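You operate a simulated robot arm through the tools that you are given. There is no shell and no other tool.

The job below is to be done with a simulated robot arm. You get a single attempt, and the scene is never put back.

TASK
Tare on empty cylinder 54 and read the net fill of cylinder 55.
Fine: switch the check scale on first; stand 54 on the green mat; 55 stays on the scale plate. Set down upright: small cylinder fifty-four, small cylinder fifty-five.
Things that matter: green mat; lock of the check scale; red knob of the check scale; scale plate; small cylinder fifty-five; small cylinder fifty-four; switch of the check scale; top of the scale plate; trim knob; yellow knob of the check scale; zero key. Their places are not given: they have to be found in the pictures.

The check looks at the end state, three seconds after you hand in, the way a careful person would. Anything else that was tipped, shoved, dropped, spilled or broken makes it a failure.

THE ROBOT
A 7-joint arm with a two-finger parallel gripper, fixed in place. Base frame: the origin is on the floor under the middle of its stand, x ahead of it, y to its left, z up; the work surface is at about z = 0.9. Units: m, degrees, N and s.
With the tool pointing down near the work surface it reaches from about 0.3 to 0.68 m from the base axis. Its first joint turns from -66.0 to 66.0 degrees. Payload 1.57 kg.
The tool frame sits at the grasp point between the pads (the TCP): z along the fingers, y along the line on which they close. The tips reach 0.03 m beyond it. The gripper opens to 0.11 m. The fingers are 0.024 m wide and 0.012 m thick; the gripper's body (0.048 by 0.112 m) begins 0.078 m behind the TCP.
Orientation is told as [roll, pitch, yaw] about the base's x, y, z axes, in that order, counted from this pose: with the fingers straight down and closing along the base's y, the tool's x points along the base's -x, its y along +y and its z along -z.

THE INTERFACE
- The arm moves only by the tool drive_tool. Its argument "plan" is a list of rows, each an object (a shift or turn left out is 0, a gripper value left out holds the last) with "linear": the shift along the tool's x, y, z in m, a list of three; "angular": the turn, a rotation vector about the tool's x, y, z in degrees, a list of three; "hand": the finger opening in m, from 0 to 0.11. In form: [{"linear": [x, y, z], "angular": [wx, wy, wz], "hand": hand}, ...]. A call has 1 to 20 rows; each row shifts and turns the commanded pose from where the row before left it, along the tool's axes as they then stand. Each row takes 0.2 s and may step no farther than 0.05 m and 8.6 degrees from the row before; otherwise, or with a gripper value out of range, the whole call is refused. Where a pose cannot be reached the arm comes as near as it can. A force on the tool above 40 N (or 10 N above the force at the start of the call, whichever is more), or a blocked arm, ends the call early, and 0.2 s more pass. The fingers move at their own pace (about 0.108 m/s each) and stop on an object; they squeeze with about 38 N. The grip force told is the motor's: it shows also when the fingers shut on nothing. Time passes only in rows, and 0.2 s behind the last, so rows that do not move let the fingers close. The reply holds the time, the measured pose of the TCP, the force on the tool along the base axes, the opening and the grip force, in the units named above and with some noise, with the torque about the TCP (base axes, N m) and any sound that the robot's microphone picked up.
- Cameras (640 x 400 px; columns grow to the right, rows downward): "scene" is fixed at [0.1635, -0.387, 1.4107]; the picture's right is [0.81, -0.58, 0.00], its down [-0.30, -0.42, -0.86] and it looks along [0.50, 0.70, -0.52] (base axes); focal length 214 px, centre (320, 200). "wrist" rides on the gripper at [0.07, 0.016, -0.141] in the tool frame; the picture's right is [-0.23, 0.97, 0.00], its down [-0.86, -0.20, -0.48] and it looks along [-0.47, -0.11, 0.88] (tool axes); focal length 222 px, centre (320, 200).
- grab_frame(camera): a new picture of that camera. It takes no simulated time.
- probe_pixels(camera, pixels): for up to 12 pixels [column, row] of the newest picture of that camera ("zoom" is the newest enlarged one), the place [x, y, z] in the base frame of the surface seen there, good to about 0.002 m. It takes no simulated time.
- inspect(camera, box): a new picture of the part [left, top, right, bottom] of that camera's present view, enlarged. It takes no simulated time.
- close_job(): hands the job in; it is judged then, once.

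Unless the task says otherwise, let go and move clear before handing in.

The tools are called after ">>>" by a JSON object that holds its "fn" and its "kwargs". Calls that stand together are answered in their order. drive_tool: Moves the arm, as the interface text tells. Its arguments: {"type":"object","properties":{"plan":{"type":"array","items":{"type":"object","properties":{"linear":{"type":"array","items":{"type":"number"}},"angular":{"type":"array","items":{"type":"number"}},"hand":{"type":"number"}}}}},"required":["plan"]} The other tools are called the same way: grab_frame (camera) takes a picture; probe_pixels (camera, pixels) gives the place of the surface under pixels of a picture; inspect (camera, box) takes an enlarged picture of a part of a camera's view; close_job () hands the job in.

At the start:

```text
clock: 0.0
tcp_pos: [0.3512, 0.0788, 1.3094]
tcp_rot: [0.0, 0.0, 0.0]
wrist_force: [0.3, -0.3, 0.2]
torque: [0.0, 0.02, -0.04]
gripper_width: 0.11
gripper_force: 0.0
```

scene: 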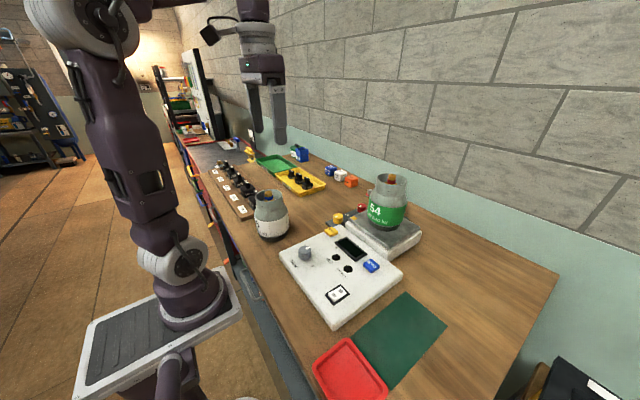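
wrist: 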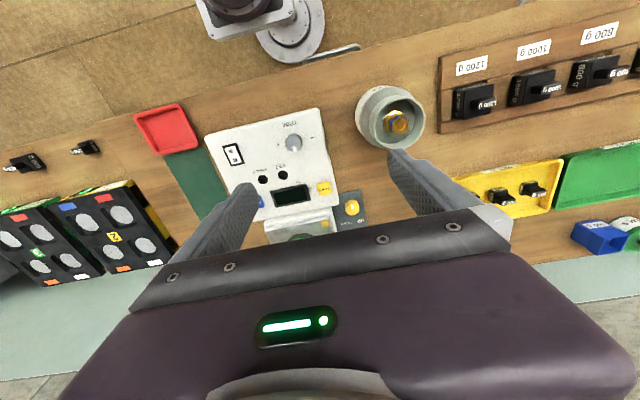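

The scene picture shows cylinder 54 standing on the scale plate (about 387,200), another cylinder at (270,213), the scale panel at (340,270), and the green mat at (400,335). I'll enlarge the panel and the cylinders before moving.

>>> {"fn": "inspect", "kwargs": {"camera": "scene", "box": [270, 210, 430, 310]}}

>>> {"fn": "inspect", "kwargs": {"camera": "wrist", "box": [200, 80, 440, 230]}}

>>> {"fn": "inspect", "kwargs": {"camera": "scene", "box": [230, 150, 430, 275]}}

```text
4.00 times, centred on (350, 260) of scene
```

zoom: 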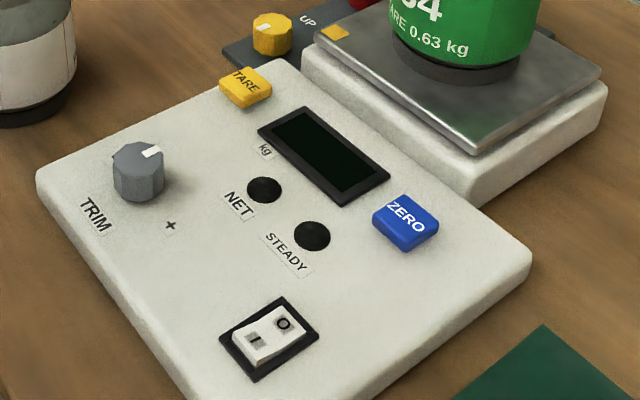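

```text
2.67 times, centred on (320, 155) of wrist
```

zoom: 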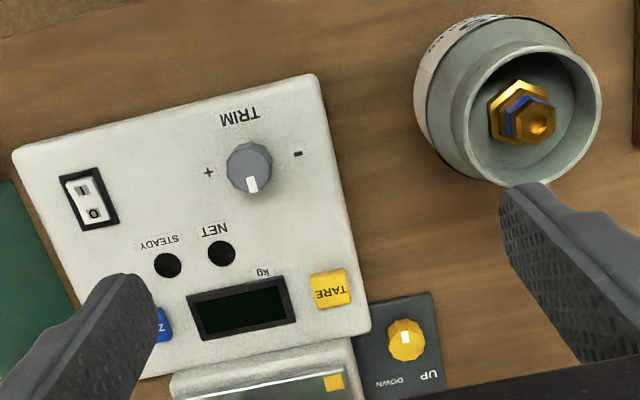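

```text
3.20 times, centred on (330, 212) of scene
```

zoom: 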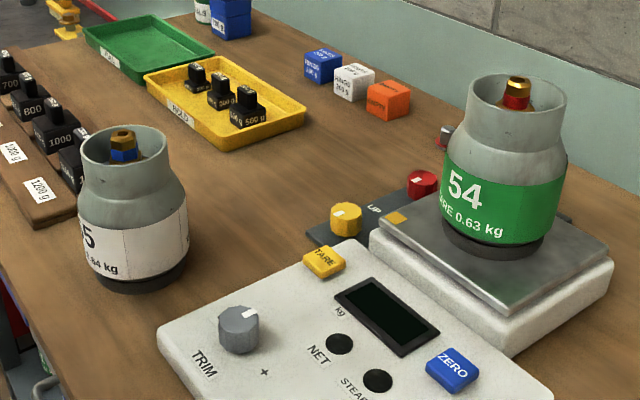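

The zooms show the panel: rocker switch (O side pressed/raised unclear), TRIM knob, TARE (yellow key), ZERO (blue key), a dark display, and a yellow knob marked UP/DOWN plus a red knob behind the plate. I'll probe positions and zoom in on the knob panel.

>>> {"fn": "inspect", "kwargs": {"camera": "scene", "box": [320, 190, 420, 252]}}

>>> {"fn": "probe_pixels", "kwargs": {"camera": "scene", "pixels": [[305, 252], [331, 231], [371, 265], [337, 294], [341, 292], [352, 248], [338, 217], [362, 208], [270, 190], [390, 177], [400, 335], [340, 320]]}}

```text
6.40 times, centred on (370, 221) of scene
```

zoom: 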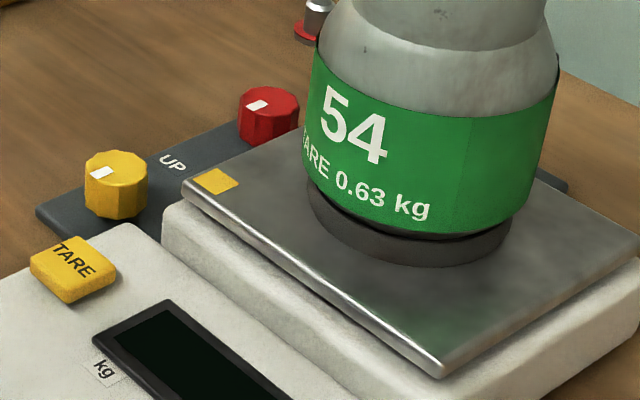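

```text
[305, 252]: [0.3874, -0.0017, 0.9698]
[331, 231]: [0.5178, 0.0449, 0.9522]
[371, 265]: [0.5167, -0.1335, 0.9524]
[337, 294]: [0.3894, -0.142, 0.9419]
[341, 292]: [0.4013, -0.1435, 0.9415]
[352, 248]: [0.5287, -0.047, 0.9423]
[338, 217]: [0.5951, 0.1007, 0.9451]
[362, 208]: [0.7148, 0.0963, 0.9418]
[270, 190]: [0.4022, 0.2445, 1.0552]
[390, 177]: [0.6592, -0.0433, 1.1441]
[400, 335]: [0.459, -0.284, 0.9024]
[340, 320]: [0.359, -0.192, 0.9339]
```

The yellow knob at about (0.595, 0.101) has an UP mark. The red knob at about (0.715, 0.096) and a small silver post behind it are partly hidden. I'll move the arm up and forward to look at that area with the wrist camera.

>>> {"fn": "drive_tool", "kwargs": {"plan": [{"linear": [-0.04, 0, 0]}, {"linear": [-0.04, 0, 0]}, {"linear": [-0.04, 0.0, 0]}, {"linear": [-0.02, 0.0, 0]}, {"linear": [0, 0, 0]}]}}

>>> {"fn": "grab_frame", "kwargs": {"camera": "wrist"}}

>>> {"fn": "grab_frame", "kwargs": {"camera": "scene"}}

```text
clock: 1.2
tcp_pos: [0.4781, 0.0779, 1.3074]
tcp_rot: [-0.1, 0.1, 0.0]
wrist_force: [0.1, -0.1, 0.1]
torque: [-0.03, 0.03, -0.01]
gripper_width: 0.1103
gripper_force: 0.1
out of reach, approached as far as the arm can: row 4
```

```text
taken
```

wrist: 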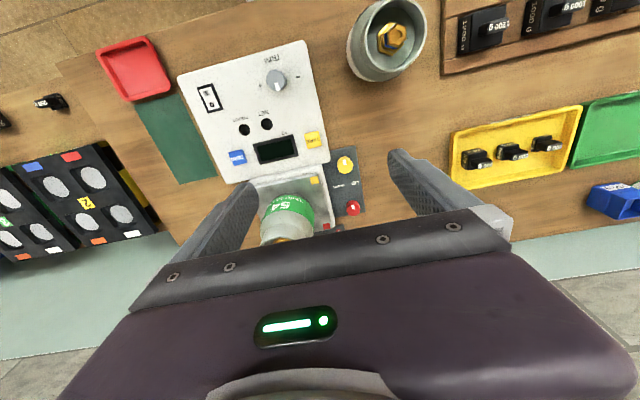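

```text
taken
```

scene: 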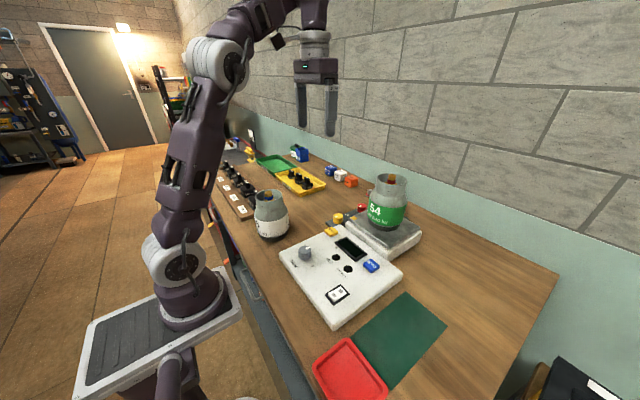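

>>> {"fn": "inspect", "kwargs": {"camera": "wrist", "box": [230, 120, 390, 240]}}

>>> {"fn": "inspect", "kwargs": {"camera": "wrist", "box": [300, 140, 380, 240]}}

```text
3.33 times, centred on (310, 180) of wrist
```

zoom: 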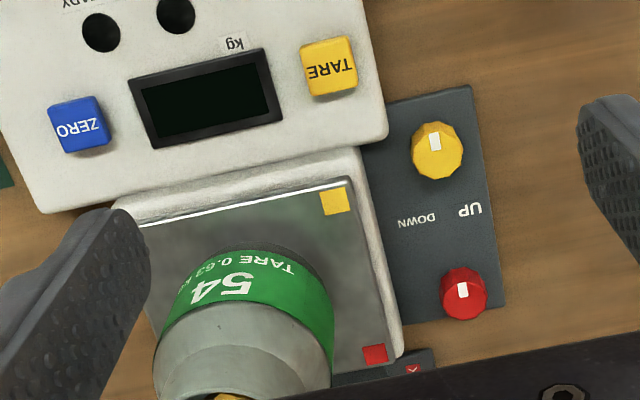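

```text
4.00 times, centred on (340, 190) of wrist
```

zoom: 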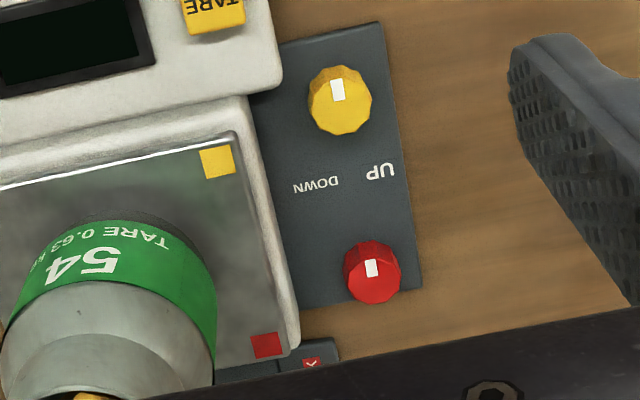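

The wrist zoom shows the yellow and red knobs are levelling knobs (yellow and red corner marks on the plate, UP/DOWN legend), and there is another dark strip with a red mark behind the plate (zoom pixel 300,365), likely the lock. I'll tilt the tool forward to see behind the plate.

>>> {"fn": "drive_tool", "kwargs": {"plan": [{"angular": [0, -8, 0], "linear": [0.02, 0, 0]}, {"angular": [0, -8, 0]}, {"angular": [0, -8, 0]}, {"angular": [0, -8, 0]}, {"angular": [0, 0, 0]}]}}

>>> {"fn": "grab_frame", "kwargs": {"camera": "wrist"}}

```text
clock: 2.4
tcp_pos: [0.4562, 0.078, 1.3057]
tcp_rot: [0.0, -32.1, -0.1]
wrist_force: [0.4, -0.4, -1.4]
torque: [-0.01, 0.03, -0.03]
gripper_width: 0.1098
gripper_force: 0.1
```

```text
taken
```

wrist: 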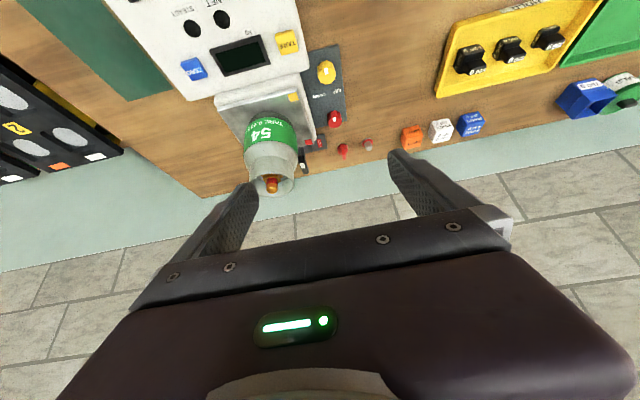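

>>> {"fn": "inspect", "kwargs": {"camera": "wrist", "box": [240, 80, 400, 200]}}

>>> {"fn": "inspect", "kwargs": {"camera": "wrist", "box": [290, 120, 386, 180]}}

```text
3.33 times, centred on (320, 140) of wrist
```

zoom: 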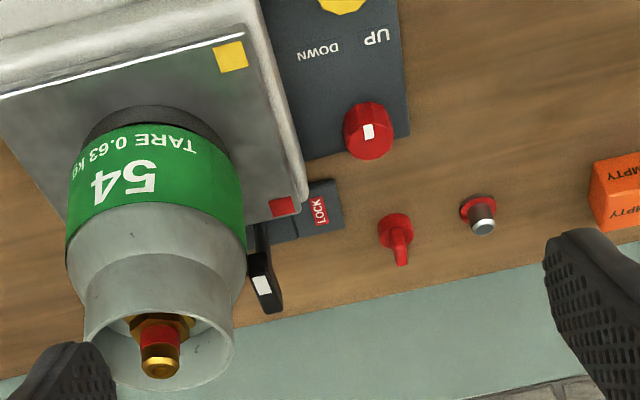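

```text
6.67 times, centred on (338, 150) of wrist
```

zoom: 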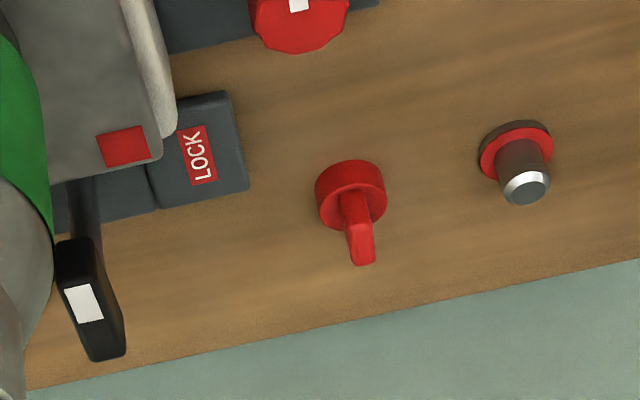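

Behind the plate there is a lock block with a red LOCK label and a black lever with a white mark (zoom 85,300). Cylinder 54 hides the rest, so I'll shift to -y and look again.

>>> {"fn": "drive_tool", "kwargs": {"plan": [{"linear": [0, -0.05, 0]}, {"linear": [0, -0.05, 0]}, {"linear": [0, -0.05, 0]}, {"linear": [0, -0.05, 0]}, {"linear": [0, -0.03, 0]}, {"linear": [0, 0, 0]}]}}

>>> {"fn": "grab_frame", "kwargs": {"camera": "wrist"}}

```text
clock: 3.8
tcp_pos: [0.4548, -0.1526, 1.3078]
tcp_rot: [0.0, -32.0, 0.0]
wrist_force: [-1.2, -0.7, 0.2]
torque: [-0.02, -0.01, 0.01]
gripper_width: 0.1099
gripper_force: 0.0
```

```text
taken
```

wrist: 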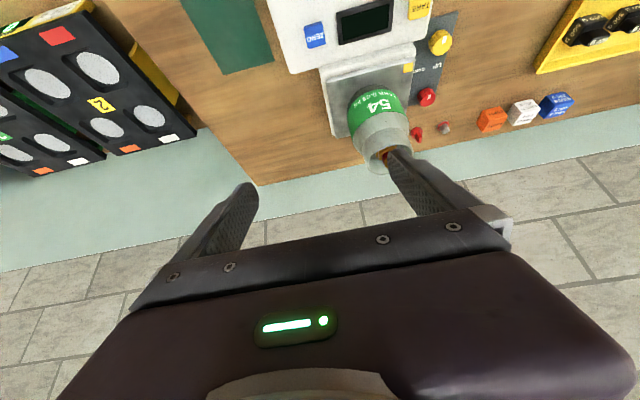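

Cylinder 54 still hides the lever from this side; I'll zoom around (365,130) to check and also look at the plate for a level bubble.

>>> {"fn": "inspect", "kwargs": {"camera": "wrist", "box": [310, 40, 470, 180]}}

>>> {"fn": "inspect", "kwargs": {"camera": "scene", "box": [340, 165, 430, 265]}}

```text
2.86 times, centred on (390, 110) of wrist
```

zoom: 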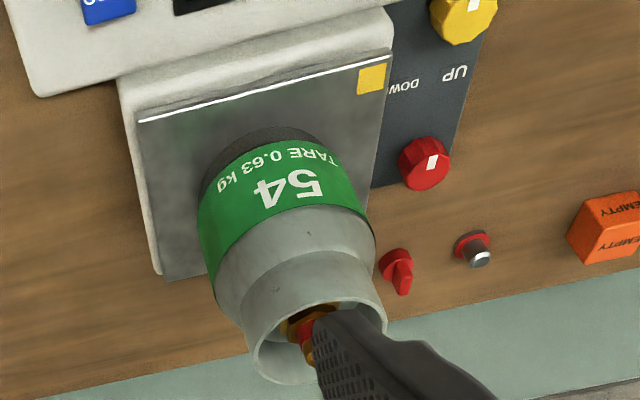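

```text
4.00 times, centred on (385, 215) of scene
```

zoom: 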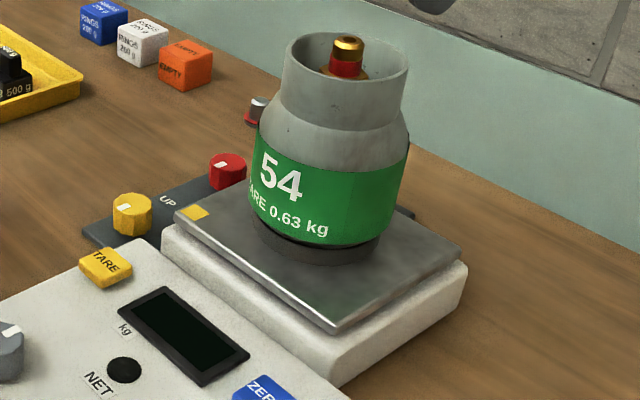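

The plate looks slightly tilted relative to the base. I'll probe the plate's top corners and the base corners in the last zoom to measure the tilt.

>>> {"fn": "probe_pixels", "kwargs": {"camera": "zoom", "pixels": [[195, 212], [182, 212], [338, 322], [300, 290], [250, 255], [448, 258], [400, 290], [400, 250], [240, 180], [350, 340], [165, 235], [225, 225]]}}

>>> {"fn": "drive_tool", "kwargs": {"plan": [{"linear": [0, 0.05, 0]}, {"linear": [0, 0.05, 0]}, {"linear": [0, 0.05, 0]}, {"linear": [0, 0.05, 0]}, {"linear": [0, 0.05, 0]}, {"linear": [0, 0.05, 0]}, {"linear": [0, 0.05, 0]}, {"linear": [0, 0, 0]}]}}

>>> {"fn": "inspect", "kwargs": {"camera": "wrist", "box": [140, 60, 340, 200]}}

>>> {"fn": "grab_frame", "kwargs": {"camera": "wrist"}}

```text
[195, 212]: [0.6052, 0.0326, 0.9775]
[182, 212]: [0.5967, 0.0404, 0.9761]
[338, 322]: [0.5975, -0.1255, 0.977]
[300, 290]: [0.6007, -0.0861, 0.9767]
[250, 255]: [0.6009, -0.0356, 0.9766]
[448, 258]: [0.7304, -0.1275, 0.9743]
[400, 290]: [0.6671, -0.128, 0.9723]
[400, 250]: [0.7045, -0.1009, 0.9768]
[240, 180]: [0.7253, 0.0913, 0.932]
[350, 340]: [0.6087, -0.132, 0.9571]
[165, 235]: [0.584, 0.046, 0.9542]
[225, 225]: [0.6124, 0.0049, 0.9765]
```

```text
clock: 5.6
tcp_pos: [0.4598, 0.2015, 1.3045]
tcp_rot: [0.0, -32.0, 0.0]
wrist_force: [0.3, -0.8, 0.9]
torque: [-0.01, -0.03, -0.02]
gripper_width: 0.1101
gripper_force: 0.1
```

```text
2.86 times, centred on (240, 130) of wrist
```

zoom: 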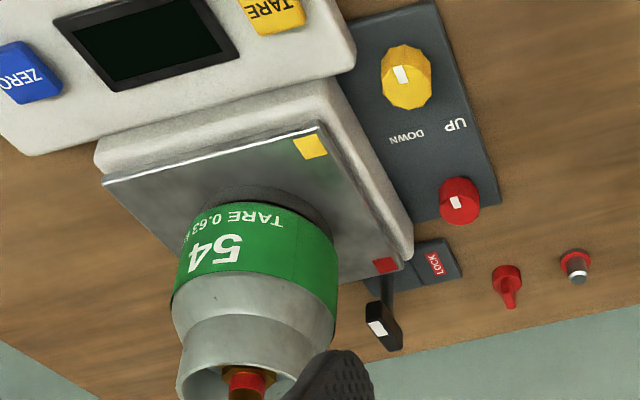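

```text
taken
```

wrist: 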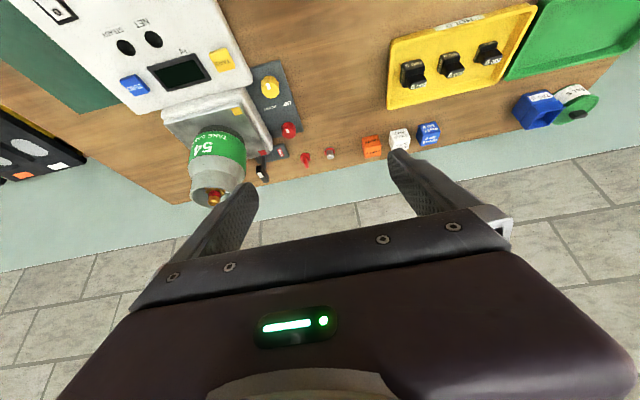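

I can now see the lock block with its lever (zoom 380,320 / wrist 262,172) at the back of the scale. I'll zoom in and probe it.

>>> {"fn": "inspect", "kwargs": {"camera": "wrist", "box": [235, 130, 299, 190]}}

>>> {"fn": "probe_pixels", "kwargs": {"camera": "wrist", "pixels": [[262, 174], [281, 152], [262, 155], [305, 158], [329, 153], [288, 130], [270, 86], [271, 152], [262, 165], [266, 178], [260, 168], [240, 108]]}}

```text
6.67 times, centred on (267, 160) of wrist
```

zoom: 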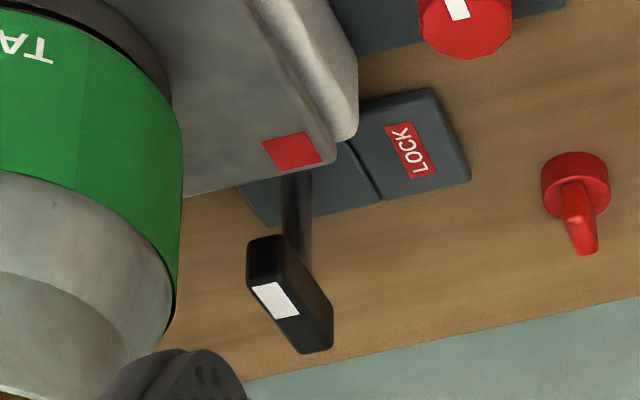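

```text
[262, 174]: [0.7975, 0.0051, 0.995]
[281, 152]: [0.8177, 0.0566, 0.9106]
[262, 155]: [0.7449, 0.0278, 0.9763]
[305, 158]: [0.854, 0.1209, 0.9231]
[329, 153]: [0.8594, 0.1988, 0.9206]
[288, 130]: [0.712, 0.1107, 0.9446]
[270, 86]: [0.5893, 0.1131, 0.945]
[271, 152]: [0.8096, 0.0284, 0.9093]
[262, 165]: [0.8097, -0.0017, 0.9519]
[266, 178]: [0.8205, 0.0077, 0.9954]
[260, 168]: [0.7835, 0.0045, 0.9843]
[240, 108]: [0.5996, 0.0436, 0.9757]
```

The lever (white-marked) is at about (0.80, 0.005, 0.995) on a rail at x≈0.81, and the LOCK label is at about (0.818, 0.057). The lever seems away from LOCK. Next I'll measure the cylinders' collars and the switch more closely.

>>> {"fn": "inspect", "kwargs": {"camera": "scene", "box": [360, 165, 420, 235]}}

>>> {"fn": "probe_pixels", "kwargs": {"camera": "zoom", "pixels": [[320, 200], [250, 100], [300, 60], [350, 60], [400, 60], [320, 120], [320, 160], [250, 180], [320, 280], [250, 150], [400, 150], [330, 30]]}}

```text
5.71 times, centred on (390, 200) of scene
```

zoom: 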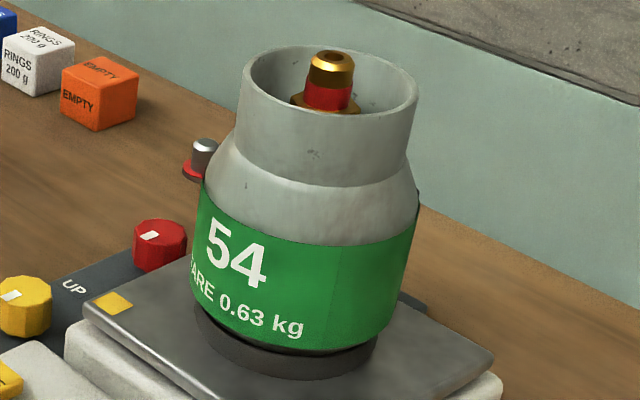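

```text
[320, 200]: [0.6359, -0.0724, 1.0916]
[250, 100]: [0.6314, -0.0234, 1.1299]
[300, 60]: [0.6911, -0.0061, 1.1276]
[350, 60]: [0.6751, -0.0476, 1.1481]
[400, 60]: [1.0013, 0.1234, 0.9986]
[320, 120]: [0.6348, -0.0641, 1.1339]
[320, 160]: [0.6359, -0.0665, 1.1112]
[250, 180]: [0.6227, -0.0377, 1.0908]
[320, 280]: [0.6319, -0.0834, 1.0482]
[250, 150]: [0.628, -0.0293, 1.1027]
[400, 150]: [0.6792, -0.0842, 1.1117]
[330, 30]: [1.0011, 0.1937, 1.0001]
```

Collar of 54 fits a circle centred near (0.672, -0.041) with about 0.088 m diameter, so it can be gripped. Now I'll probe the switch halves, TARE/ZERO keys, and the mat corners.

>>> {"fn": "inspect", "kwargs": {"camera": "scene", "box": [310, 270, 370, 320]}}

>>> {"fn": "probe_pixels", "kwargs": {"camera": "scene", "pixels": [[403, 293], [446, 324], [354, 338], [390, 388], [400, 335], [364, 266], [378, 266], [330, 235], [297, 244], [288, 252], [400, 275], [341, 325]]}}

```text
8.00 times, centred on (340, 295) of scene
```

zoom: 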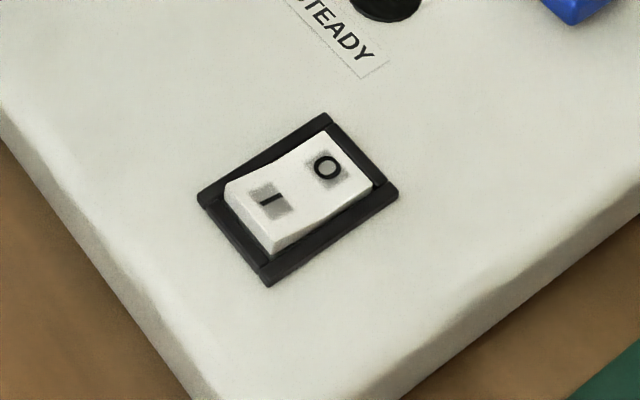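

```text
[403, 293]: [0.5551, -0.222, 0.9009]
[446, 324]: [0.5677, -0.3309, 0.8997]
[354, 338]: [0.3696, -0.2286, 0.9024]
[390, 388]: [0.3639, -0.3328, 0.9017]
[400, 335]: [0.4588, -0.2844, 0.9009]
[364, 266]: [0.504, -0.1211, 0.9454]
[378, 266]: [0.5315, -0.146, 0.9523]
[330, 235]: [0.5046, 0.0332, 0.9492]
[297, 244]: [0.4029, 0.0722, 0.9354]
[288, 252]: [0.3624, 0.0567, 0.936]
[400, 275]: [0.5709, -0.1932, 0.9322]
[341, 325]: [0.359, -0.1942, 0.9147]
```

The I half stands up (zoom 270,205) and the O half is pressed in, so the scale is off. I'll probe both halves exactly.

>>> {"fn": "probe_pixels", "kwargs": {"camera": "zoom", "pixels": [[270, 205], [250, 190], [285, 225], [328, 168], [355, 185], [310, 150], [300, 190], [205, 200], [268, 278], [390, 192], [325, 118], [270, 245]]}}

```text
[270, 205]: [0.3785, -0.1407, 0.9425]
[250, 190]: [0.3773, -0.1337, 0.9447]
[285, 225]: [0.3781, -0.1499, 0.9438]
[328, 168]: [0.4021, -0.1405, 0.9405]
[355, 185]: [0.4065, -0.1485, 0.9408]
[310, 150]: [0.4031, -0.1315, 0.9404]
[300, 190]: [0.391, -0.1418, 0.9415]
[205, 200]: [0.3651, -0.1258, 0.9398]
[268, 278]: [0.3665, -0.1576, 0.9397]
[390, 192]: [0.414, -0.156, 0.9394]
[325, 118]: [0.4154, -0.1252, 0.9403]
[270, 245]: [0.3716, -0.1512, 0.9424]
```

The switch's I half centre is about (0.377, -0.141, 0.944). I'll straighten the tool, close the fingers, and move above it.

>>> {"fn": "drive_tool", "kwargs": {"plan": [{"angular": [0, 8, 0], "hand": 0}, {"angular": [0, 8, 0]}, {"angular": [0, 8, 0]}, {"angular": [0, 8, 0]}, {"linear": [0.012, -0.048, 0]}, {"linear": [0.012, -0.048, 0]}, {"linear": [0.012, -0.048, 0]}, {"linear": [0.012, -0.048, 0]}, {"linear": [0.012, -0.048, 0]}, {"linear": [0.012, -0.048, 0]}, {"linear": [0.012, -0.0545, 0], "angular": [0, 0, 0]}]}}

```text
refused: row 11 steps farther than a row can; nothing moved
```

>>> {"fn": "drive_tool", "kwargs": {"plan": [{"angular": [0, 8, 0], "hand": 0}, {"angular": [0, 8, 0]}, {"angular": [0, 8, 0]}, {"angular": [0, 8, 0]}, {"linear": [0.012, -0.048, 0]}, {"linear": [0.012, -0.048, 0]}, {"linear": [0.012, -0.048, 0]}, {"linear": [0.012, -0.048, 0]}, {"linear": [0.012, -0.048, 0]}, {"linear": [0.012, -0.048, 0]}, {"linear": [0.012, -0.048, 0]}, {"linear": [0, -0.0065, 0]}, {"linear": [0, 0, 0.045]}, {"linear": [0, 0, 0.045]}, {"linear": [0, 0, 0.045]}, {"linear": [0, 0, 0.045]}, {"linear": [0, 0, 0]}]}}

```text
clock: 9.2
tcp_pos: [0.354, -0.1505, 1.1255]
tcp_rot: [0.0, 0.0, 0.0]
wrist_force: [0.3, 1.0, -1.7]
torque: [0.02, -0.01, 0.01]
gripper_width: 0.0
gripper_force: 21.3
out of reach, approached as far as the arm can: row 4
```

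The TCP is at (0.354, -0.1505, 1.1255), off by a bit because row 4 hit the reach limit. I'll correct sideways and lower to just above the I half.

>>> {"fn": "drive_tool", "kwargs": {"plan": [{"linear": [-0.022, 0.0095, 0.03]}, {"linear": [0, 0, 0.04]}, {"linear": [0, 0, 0.04]}, {"linear": [0, 0, 0.025]}, {"linear": [0, 0, 0]}, {"linear": [0, 0, 0]}]}}

>>> {"fn": "inspect", "kwargs": {"camera": "scene", "box": [290, 240, 390, 320]}}

>>> {"fn": "grab_frame", "kwargs": {"camera": "wrist"}}

```text
clock: 10.6
tcp_pos: [0.376, -0.1442, 0.9925]
tcp_rot: [0.0, 0.0, 0.0]
wrist_force: [-0.5, -0.4, 0.4]
torque: [-0.05, -0.01, 0.01]
gripper_width: 0.0001
gripper_force: 21.2
```

```text
5.00 times, centred on (340, 280) of scene
```

zoom: 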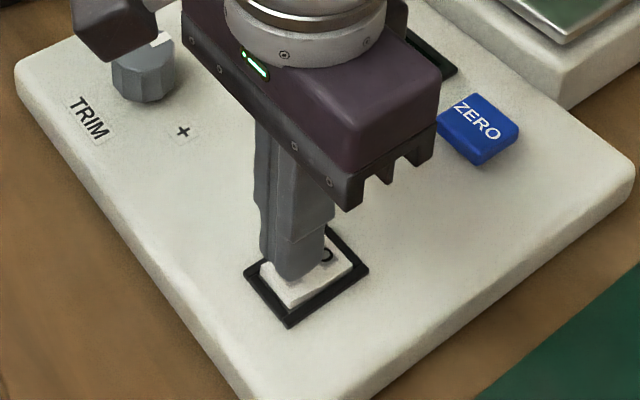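

```text
taken
```

wrist: 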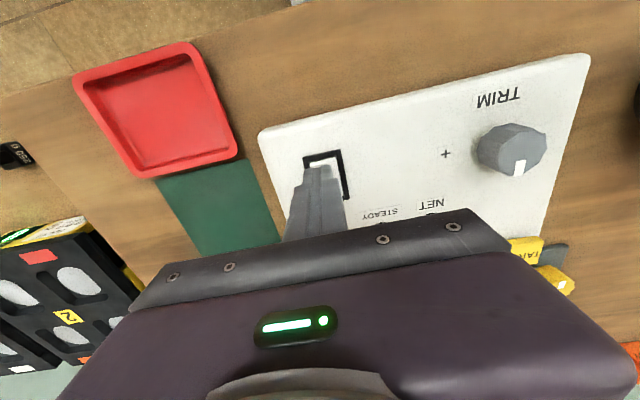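

The fingertips hover over the I half (tip about 0.02 m above). I'll press down in small steps.

>>> {"fn": "drive_tool", "kwargs": {"plan": [{"linear": [0.002, 0.003, 0.008]}, {"linear": [0, 0, 0.005]}, {"linear": [0, 0, 0.004]}, {"linear": [0, 0, 0.003]}, {"linear": [0, 0, 0.003]}, {"linear": [0, 0, 0]}]}}

>>> {"fn": "inspect", "kwargs": {"camera": "scene", "box": [290, 220, 390, 320]}}

```text
clock: 11.7
tcp_pos: [0.3749, -0.1415, 0.9736]
tcp_rot: [0.0, -0.1, -0.1]
wrist_force: [-6.4, 3.6, 16.9]
torque: [0.08, -0.01, 0.05]
gripper_width: 0.0002
gripper_force: 21.2
stopped in row 5: the force on the tool passed its limit at 53 N (the readings are from after the stop); the commanded pose is now the measured one
```

```text
4.00 times, centred on (340, 270) of scene
```

zoom: 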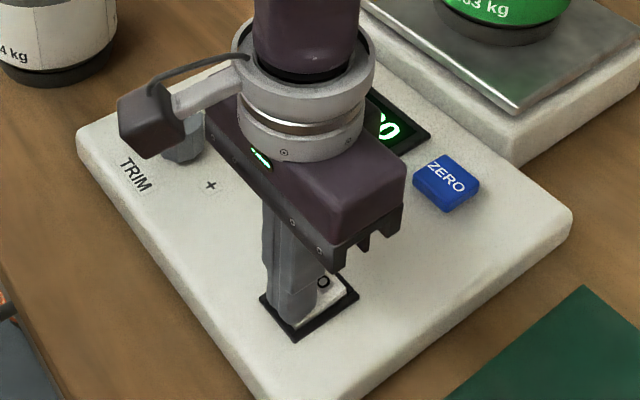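

The display has lit up (green digits at zoom 390,128) so the switch is on. I'll lift off and look at the display.

>>> {"fn": "drive_tool", "kwargs": {"plan": [{"linear": [0, 0, -0.02]}, {"linear": [0, 0, -0.05]}, {"linear": [0, 0, -0.05]}, {"linear": [0, 0, -0.05]}, {"linear": [0, 0.05, -0.03]}, {"linear": [0, 0.05, -0.0]}, {"linear": [0, 0.05, -0.0]}, {"linear": [0, 0.05, -0.0]}, {"linear": [0, 0, 0]}]}}

>>> {"fn": "grab_frame", "kwargs": {"camera": "scene"}}

>>> {"fn": "inspect", "kwargs": {"camera": "scene", "box": [300, 220, 400, 310]}}

```text
refused: row 5 steps farther than a row can; nothing moved
```

```text
taken
```

scene: 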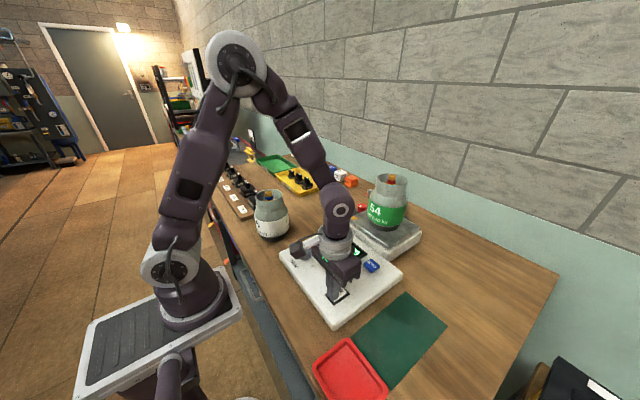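

```text
4.44 times, centred on (350, 265) of scene
```

zoom: 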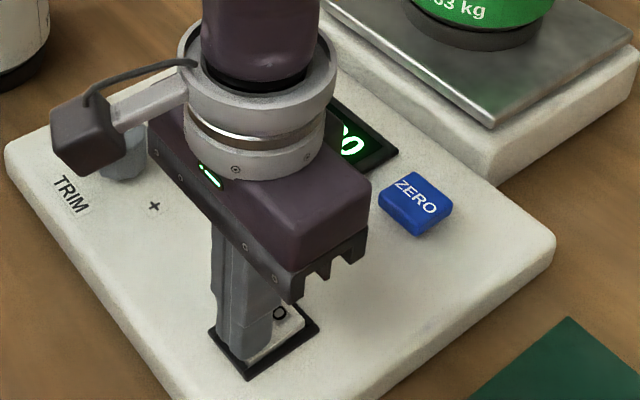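

The display shows digits ending in "30"-like behind the arm. The last call was refused for one row being too long, so I'll redo the retreat with shorter steps.

>>> {"fn": "drive_tool", "kwargs": {"plan": [{"linear": [0, 0, -0.02]}, {"linear": [0, 0, -0.045]}, {"linear": [0, 0, -0.045]}, {"linear": [0, 0, -0.045]}, {"linear": [0, 0.045, 0]}, {"linear": [0, 0.045, 0]}, {"linear": [0, 0.045, 0]}, {"linear": [0, 0.045, 0]}, {"linear": [0, 0.045, 0]}, {"linear": [0, 0, 0]}]}}

>>> {"fn": "inspect", "kwargs": {"camera": "scene", "box": [300, 220, 400, 310]}}

>>> {"fn": "grab_frame", "kwargs": {"camera": "wrist"}}

```text
clock: 13.9
tcp_pos: [0.375, 0.0836, 1.1257]
tcp_rot: [-0.2, -0.2, 0.0]
wrist_force: [0.5, 0.5, -0.4]
torque: [-0.01, -0.03, -0.03]
gripper_width: 0.0
gripper_force: 21.4
```

```text
4.44 times, centred on (350, 265) of scene
```

zoom: 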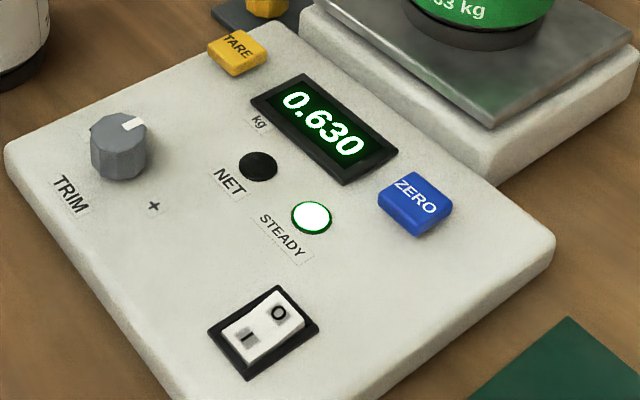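

```text
taken
```

wrist: 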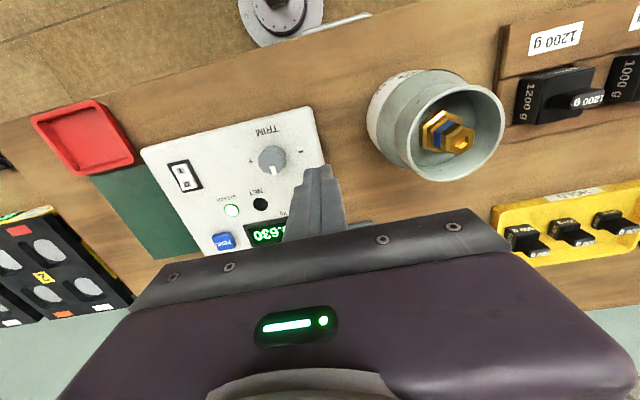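

The display reads 0.630 and STEADY is lit, matching 54's tare of 0.63 kg, so the scale is free and working. NET is off; I'll press TARE with 54 on the plate. First I'll probe the TARE key.

>>> {"fn": "inspect", "kwargs": {"camera": "scene", "box": [310, 215, 350, 245]}}

>>> {"fn": "probe_pixels", "kwargs": {"camera": "zoom", "pixels": [[320, 200], [350, 200], [290, 200], [320, 170], [330, 240], [390, 210], [250, 200], [330, 150], [320, 270]]}}

```text
13.33 times, centred on (330, 230) of scene
```

zoom: 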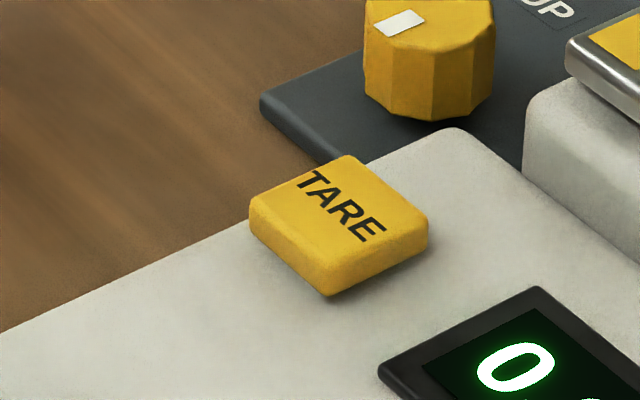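

```text
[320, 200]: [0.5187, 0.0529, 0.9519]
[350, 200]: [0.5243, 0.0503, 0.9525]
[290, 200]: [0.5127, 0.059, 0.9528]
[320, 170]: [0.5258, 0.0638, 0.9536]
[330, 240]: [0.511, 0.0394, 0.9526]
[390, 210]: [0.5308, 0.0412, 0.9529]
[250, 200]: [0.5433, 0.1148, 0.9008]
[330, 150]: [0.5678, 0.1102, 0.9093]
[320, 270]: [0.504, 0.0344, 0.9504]
```

The TARE key top is centred at about (0.519, 0.050, 0.9525). I'll move over it and stop about 0.015 m above.

>>> {"fn": "drive_tool", "kwargs": {"plan": [{"linear": [-0.036, -0.0084, 0]}, {"linear": [-0.036, -0.0084, 0]}, {"linear": [-0.036, -0.0084, 0]}, {"linear": [-0.036, -0.0084, 0]}, {"linear": [0, 0, 0.04]}, {"linear": [0, 0, 0.04]}, {"linear": [0, 0, 0.035]}, {"linear": [0, 0, 0.01]}, {"linear": [0, 0, 0]}, {"linear": [0, 0, 0]}]}}

>>> {"fn": "inspect", "kwargs": {"camera": "scene", "box": [280, 180, 400, 270]}}

>>> {"fn": "grab_frame", "kwargs": {"camera": "wrist"}}

```text
clock: 16.1
tcp_pos: [0.5198, 0.0497, 1.0015]
tcp_rot: [0.0, -0.2, 0.1]
wrist_force: [0.3, 0.2, -0.1]
torque: [-0.01, 0.01, 0.01]
gripper_width: 0.0001
gripper_force: 21.6
```

```text
4.44 times, centred on (340, 225) of scene
```

zoom: 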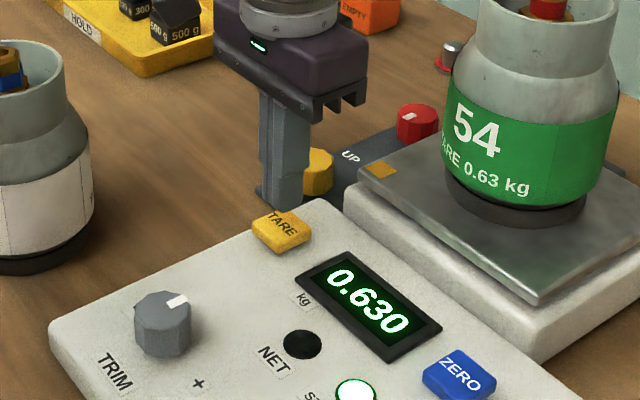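

```text
taken
```

wrist: 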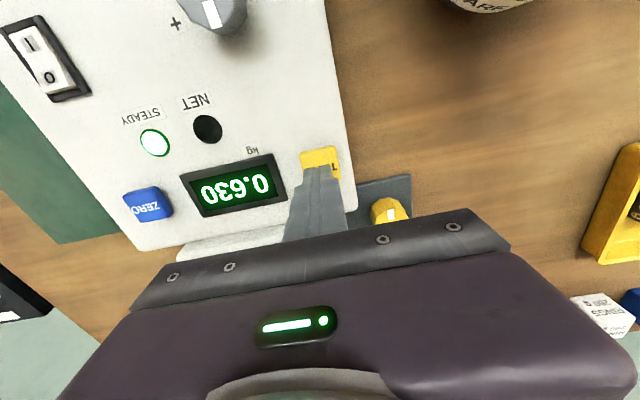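

The fingertips are above the TARE key with about 0.02 m gap. I'll press down in small steps and lift off.

>>> {"fn": "drive_tool", "kwargs": {"plan": [{"linear": [0, 0, 0.012]}, {"linear": [0, 0, 0.004]}, {"linear": [0, 0, 0.003]}, {"linear": [0, 0, 0.002]}, {"linear": [0, 0, 0.002]}, {"linear": [0, 0, 0]}]}}

>>> {"fn": "inspect", "kwargs": {"camera": "scene", "box": [290, 210, 410, 300]}}

```text
clock: 17.5
tcp_pos: [0.5194, 0.0484, 0.9794]
tcp_rot: [0.0, -0.3, 0.0]
wrist_force: [0.4, -1.8, 1.0]
torque: [-0.02, 0.03, -0.02]
gripper_width: 0.0
gripper_force: 21.2
heard: click
```

```text
4.44 times, centred on (350, 255) of scene
```

zoom: 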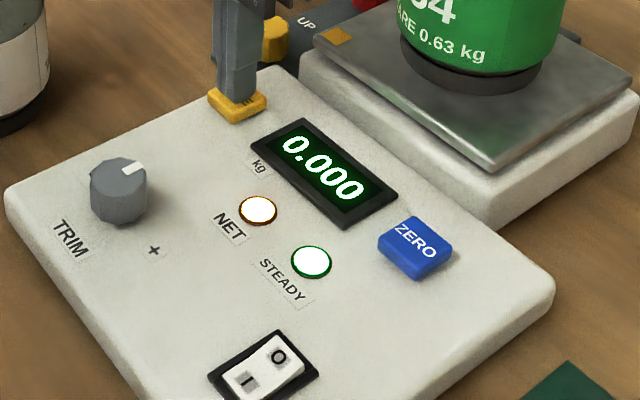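

TARE clicked: the display reads 0.000 with NET and STEADY lit. I'll lift straight up, open the gripper, and tilt forward 24° ahead of gripping 54's collar.

>>> {"fn": "drive_tool", "kwargs": {"plan": [{"linear": [0, 0, -0.015]}, {"linear": [0, 0, -0.04]}, {"linear": [0, 0, -0.045]}, {"linear": [0, 0, -0.045]}, {"linear": [0, 0, -0.045]}, {"linear": [0.02, 0, -0.04]}, {"linear": [0, -0.03, 0], "angular": [0, -8, 0], "hand": 0.11}, {"linear": [0, -0.03, 0], "angular": [0, -8, 0]}, {"linear": [0, -0.029, 0], "angular": [0, -8, 0]}, {"linear": [0, 0, 0]}, {"linear": [0, 0, 0]}]}}

>>> {"fn": "grab_frame", "kwargs": {"camera": "wrist"}}

>>> {"fn": "grab_frame", "kwargs": {"camera": "scene"}}

```text
clock: 19.9
tcp_pos: [0.4969, -0.0378, 1.2091]
tcp_rot: [-0.1, -24.1, -0.1]
wrist_force: [-0.5, 0.4, 0.5]
torque: [0.0, -0.02, -0.02]
gripper_width: 0.11
gripper_force: 0.2
```

```text
taken
```

wrist: 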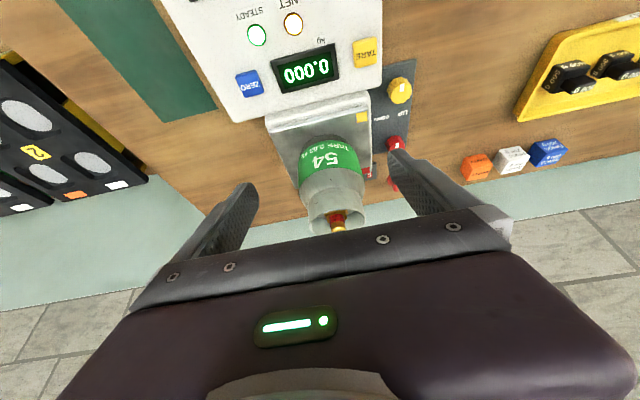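

```text
taken
```

scene: 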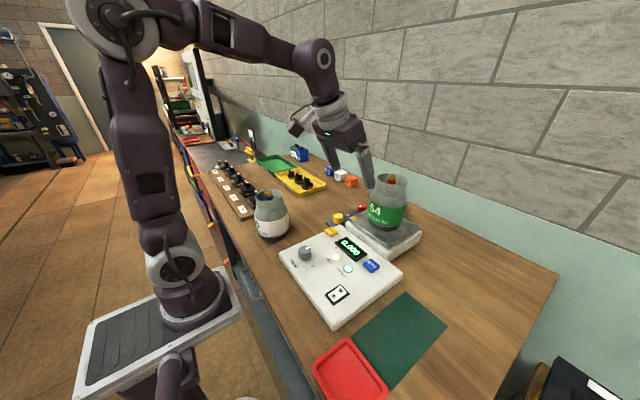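

Display still 0.000, NET and STEADY lit. I'll refine 54's collar centre from both cameras before approaching.

>>> {"fn": "inspect", "kwargs": {"camera": "wrist", "box": [290, 130, 380, 240]}}

>>> {"fn": "probe_pixels", "kwargs": {"camera": "wrist", "pixels": [[308, 205], [320, 203], [335, 200], [350, 200], [360, 203], [310, 215], [335, 205], [336, 222], [320, 213], [350, 208], [305, 200], [362, 210]]}}

>>> {"fn": "inspect", "kwargs": {"camera": "scene", "box": [355, 160, 425, 240]}}

>>> {"fn": "probe_pixels", "kwargs": {"camera": "scene", "pixels": [[377, 190], [382, 193], [388, 194], [394, 194], [400, 193], [404, 191], [378, 186], [384, 188], [390, 189], [396, 189], [402, 187], [405, 186]]}}

```text
3.64 times, centred on (335, 185) of wrist
```

zoom: 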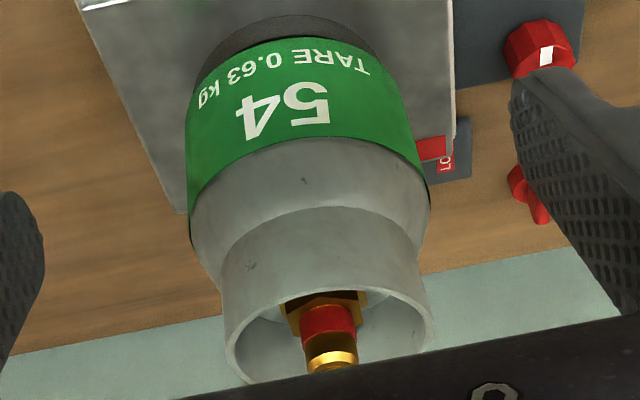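

```text
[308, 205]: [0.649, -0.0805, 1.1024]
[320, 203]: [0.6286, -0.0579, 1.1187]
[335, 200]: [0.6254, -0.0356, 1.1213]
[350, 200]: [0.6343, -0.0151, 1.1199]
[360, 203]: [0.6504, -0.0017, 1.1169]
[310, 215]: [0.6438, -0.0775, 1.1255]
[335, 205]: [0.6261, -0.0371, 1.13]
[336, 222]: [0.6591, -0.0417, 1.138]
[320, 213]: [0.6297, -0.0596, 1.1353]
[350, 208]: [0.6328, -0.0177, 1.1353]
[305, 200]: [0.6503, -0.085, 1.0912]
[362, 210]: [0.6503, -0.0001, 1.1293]
```

```text
5.00 times, centred on (390, 200) of scene
```

zoom: 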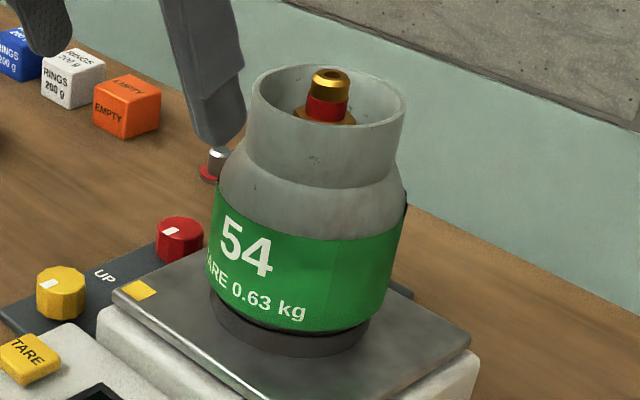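

```text
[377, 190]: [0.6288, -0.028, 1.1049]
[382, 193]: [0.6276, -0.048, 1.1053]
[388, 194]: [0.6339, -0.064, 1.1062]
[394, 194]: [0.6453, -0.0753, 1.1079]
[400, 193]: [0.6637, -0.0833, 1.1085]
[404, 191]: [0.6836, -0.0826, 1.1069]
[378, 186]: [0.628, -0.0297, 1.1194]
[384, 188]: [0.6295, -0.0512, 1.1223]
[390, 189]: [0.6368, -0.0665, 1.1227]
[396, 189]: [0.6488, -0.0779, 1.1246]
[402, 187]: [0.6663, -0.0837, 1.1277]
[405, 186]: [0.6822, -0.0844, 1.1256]
```

The collar fits a circle centred at (0.670, -0.0405) with radius 0.044 and a z range of about 1.10–1.138. I'll go to a pre-grasp point 0.1 m back along the tilted tool axis.

>>> {"fn": "drive_tool", "kwargs": {"plan": [{"linear": [-0.0302, -0.0007, 0.0098]}, {"linear": [-0.0302, -0.0007, 0.0098]}, {"linear": [-0.0302, -0.0007, 0.0098]}, {"linear": [-0.0302, -0.0007, 0.0098]}, {"linear": [0, 0, 0]}, {"linear": [0, 0, 0]}]}}

>>> {"fn": "grab_frame", "kwargs": {"camera": "wrist"}}

>>> {"fn": "inspect", "kwargs": {"camera": "scene", "box": [330, 130, 430, 220]}}

```text
clock: 21.3
tcp_pos: [0.6244, -0.0416, 1.2231]
tcp_rot: [-0.1, -24.2, 0.0]
wrist_force: [0.2, 1.0, -0.3]
torque: [-0.03, 0.04, 0.0]
gripper_width: 0.11
gripper_force: 0.1
```

```text
taken
```

wrist: 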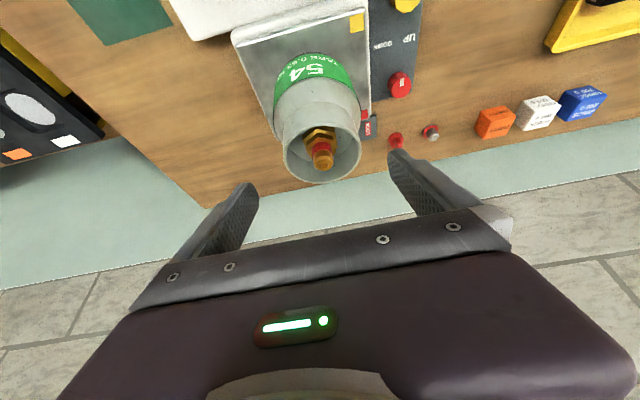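

```text
4.44 times, centred on (380, 175) of scene
```

zoom: 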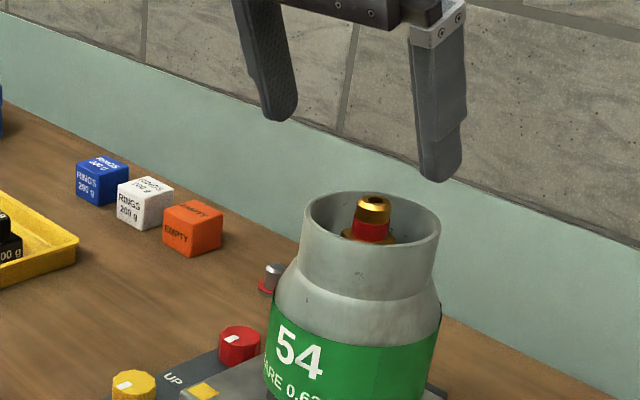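

The gripper straddles the collar line in y. I'll advance along the tool axis 0.07 m, then check.

>>> {"fn": "drive_tool", "kwargs": {"plan": [{"linear": [0, 0.001, 0.025]}, {"linear": [0, 0, 0.025]}, {"linear": [0, 0, 0.02]}, {"linear": [0, 0, 0]}, {"linear": [0, 0, 0]}]}}

>>> {"fn": "grab_frame", "kwargs": {"camera": "wrist"}}

>>> {"fn": "inspect", "kwargs": {"camera": "scene", "box": [340, 140, 430, 240]}}

```text
clock: 22.5
tcp_pos: [0.6524, -0.0398, 1.1589]
tcp_rot: [-0.1, -24.1, 0.0]
wrist_force: [0.2, -0.4, 0.1]
torque: [0.02, 0.03, 0.0]
gripper_width: 0.11
gripper_force: 0.1
```

```text
taken
```

wrist: 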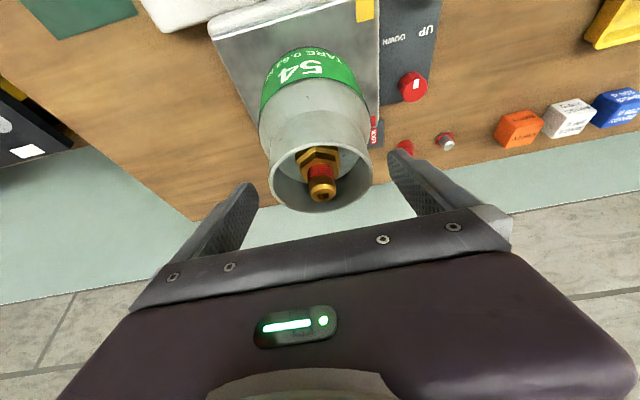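

```text
4.00 times, centred on (385, 190) of scene
```

zoom: 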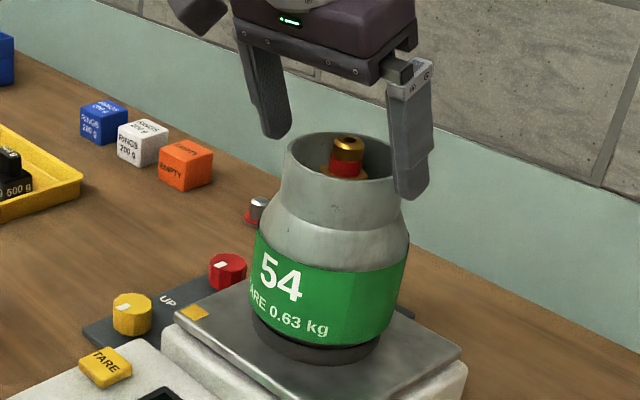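

Fingers straddle the collar cleanly. I'll advance the last 0.03 m, then close.

>>> {"fn": "drive_tool", "kwargs": {"plan": [{"linear": [0, 0, 0.015]}, {"linear": [0, 0, 0.015]}, {"linear": [0, 0, 0]}, {"linear": [0, 0, 0]}]}}

>>> {"fn": "inspect", "kwargs": {"camera": "scene", "box": [340, 140, 430, 240]}}

```text
clock: 23.5
tcp_pos: [0.6649, -0.0392, 1.1324]
tcp_rot: [-0.2, -24.0, 0.1]
wrist_force: [0.3, -0.1, 0.7]
torque: [0.01, -0.02, 0.01]
gripper_width: 0.1101
gripper_force: 0.1
```

```text
4.00 times, centred on (385, 190) of scene
```

zoom: 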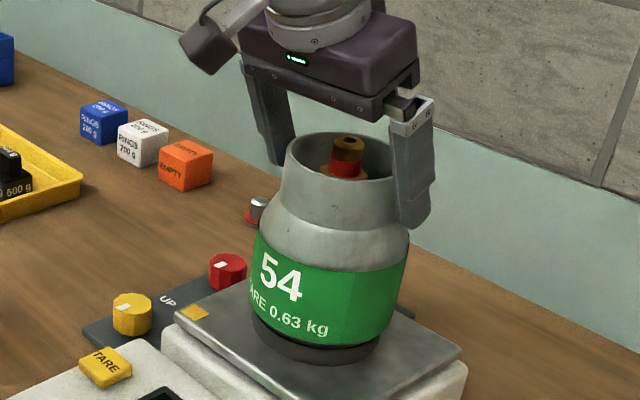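

The fingers are on both sides of the collar and clear of the shoulder. Now I'll close the gripper.

>>> {"fn": "drive_tool", "kwargs": {"plan": [{"linear": [0, 0, 0], "hand": 0.06}, {"linear": [0, 0, 0]}, {"linear": [0, 0, 0]}, {"linear": [0, 0, 0]}]}}

>>> {"fn": "inspect", "kwargs": {"camera": "scene", "box": [340, 140, 430, 240]}}

```text
clock: 24.5
tcp_pos: [0.6638, -0.0404, 1.1327]
tcp_rot: [0.0, -24.2, 0.1]
wrist_force: [0.4, -1.1, 0.6]
torque: [0.08, -0.11, -0.06]
gripper_width: 0.0829
gripper_force: 38.2
```

```text
4.00 times, centred on (385, 190) of scene
```

zoom: 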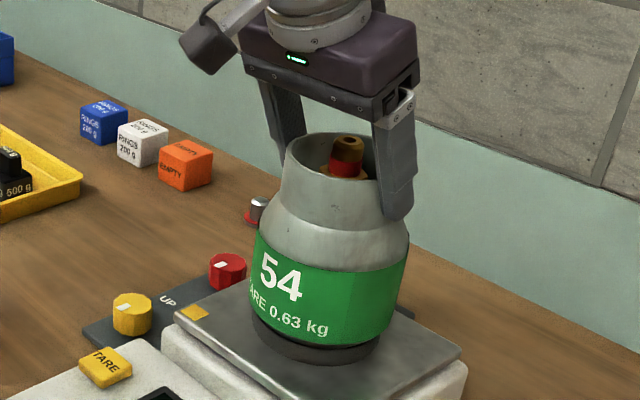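

The grip holds at 0.083 m with 38 N. I'll lift straight up gently by 0.06 m.

>>> {"fn": "drive_tool", "kwargs": {"plan": [{"linear": [-0.002, 0, -0.0046]}, {"linear": [-0.0041, 0, -0.0091]}, {"linear": [-0.0061, 0, -0.0137]}, {"linear": [-0.0061, 0, -0.0137]}, {"linear": [-0.0061, 0, -0.0137]}, {"linear": [0, 0, 0]}, {"linear": [0, 0, 0]}]}}

>>> {"fn": "grab_frame", "kwargs": {"camera": "scene"}}

>>> {"fn": "grab_frame", "kwargs": {"camera": "wrist"}}

```text
clock: 26.1
tcp_pos: [0.6653, -0.0399, 1.1911]
tcp_rot: [0.0, -24.1, 0.0]
wrist_force: [1.0, -0.7, -6.3]
torque: [0.03, 0.04, -0.01]
gripper_width: 0.0832
gripper_force: 38.0
```

```text
taken
```

scene: 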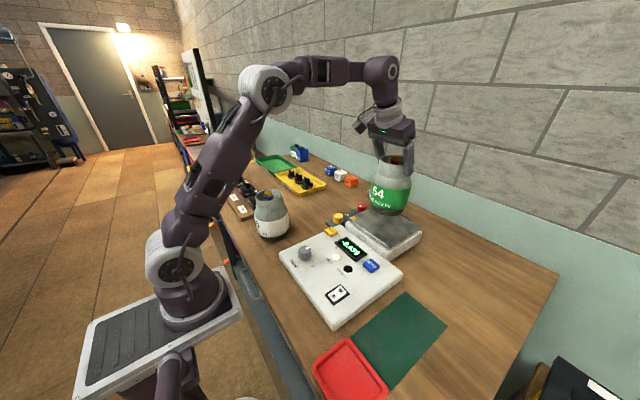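

```text
taken
```

wrist: 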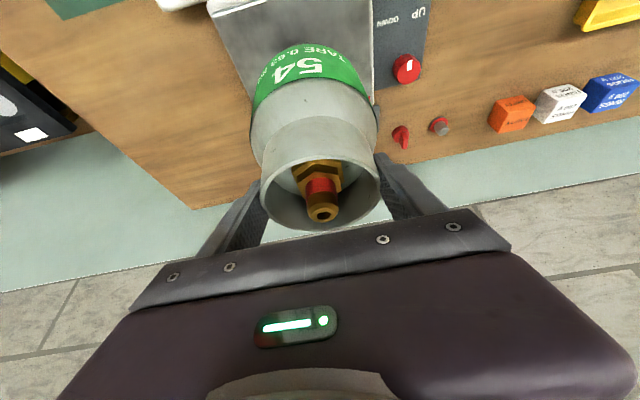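

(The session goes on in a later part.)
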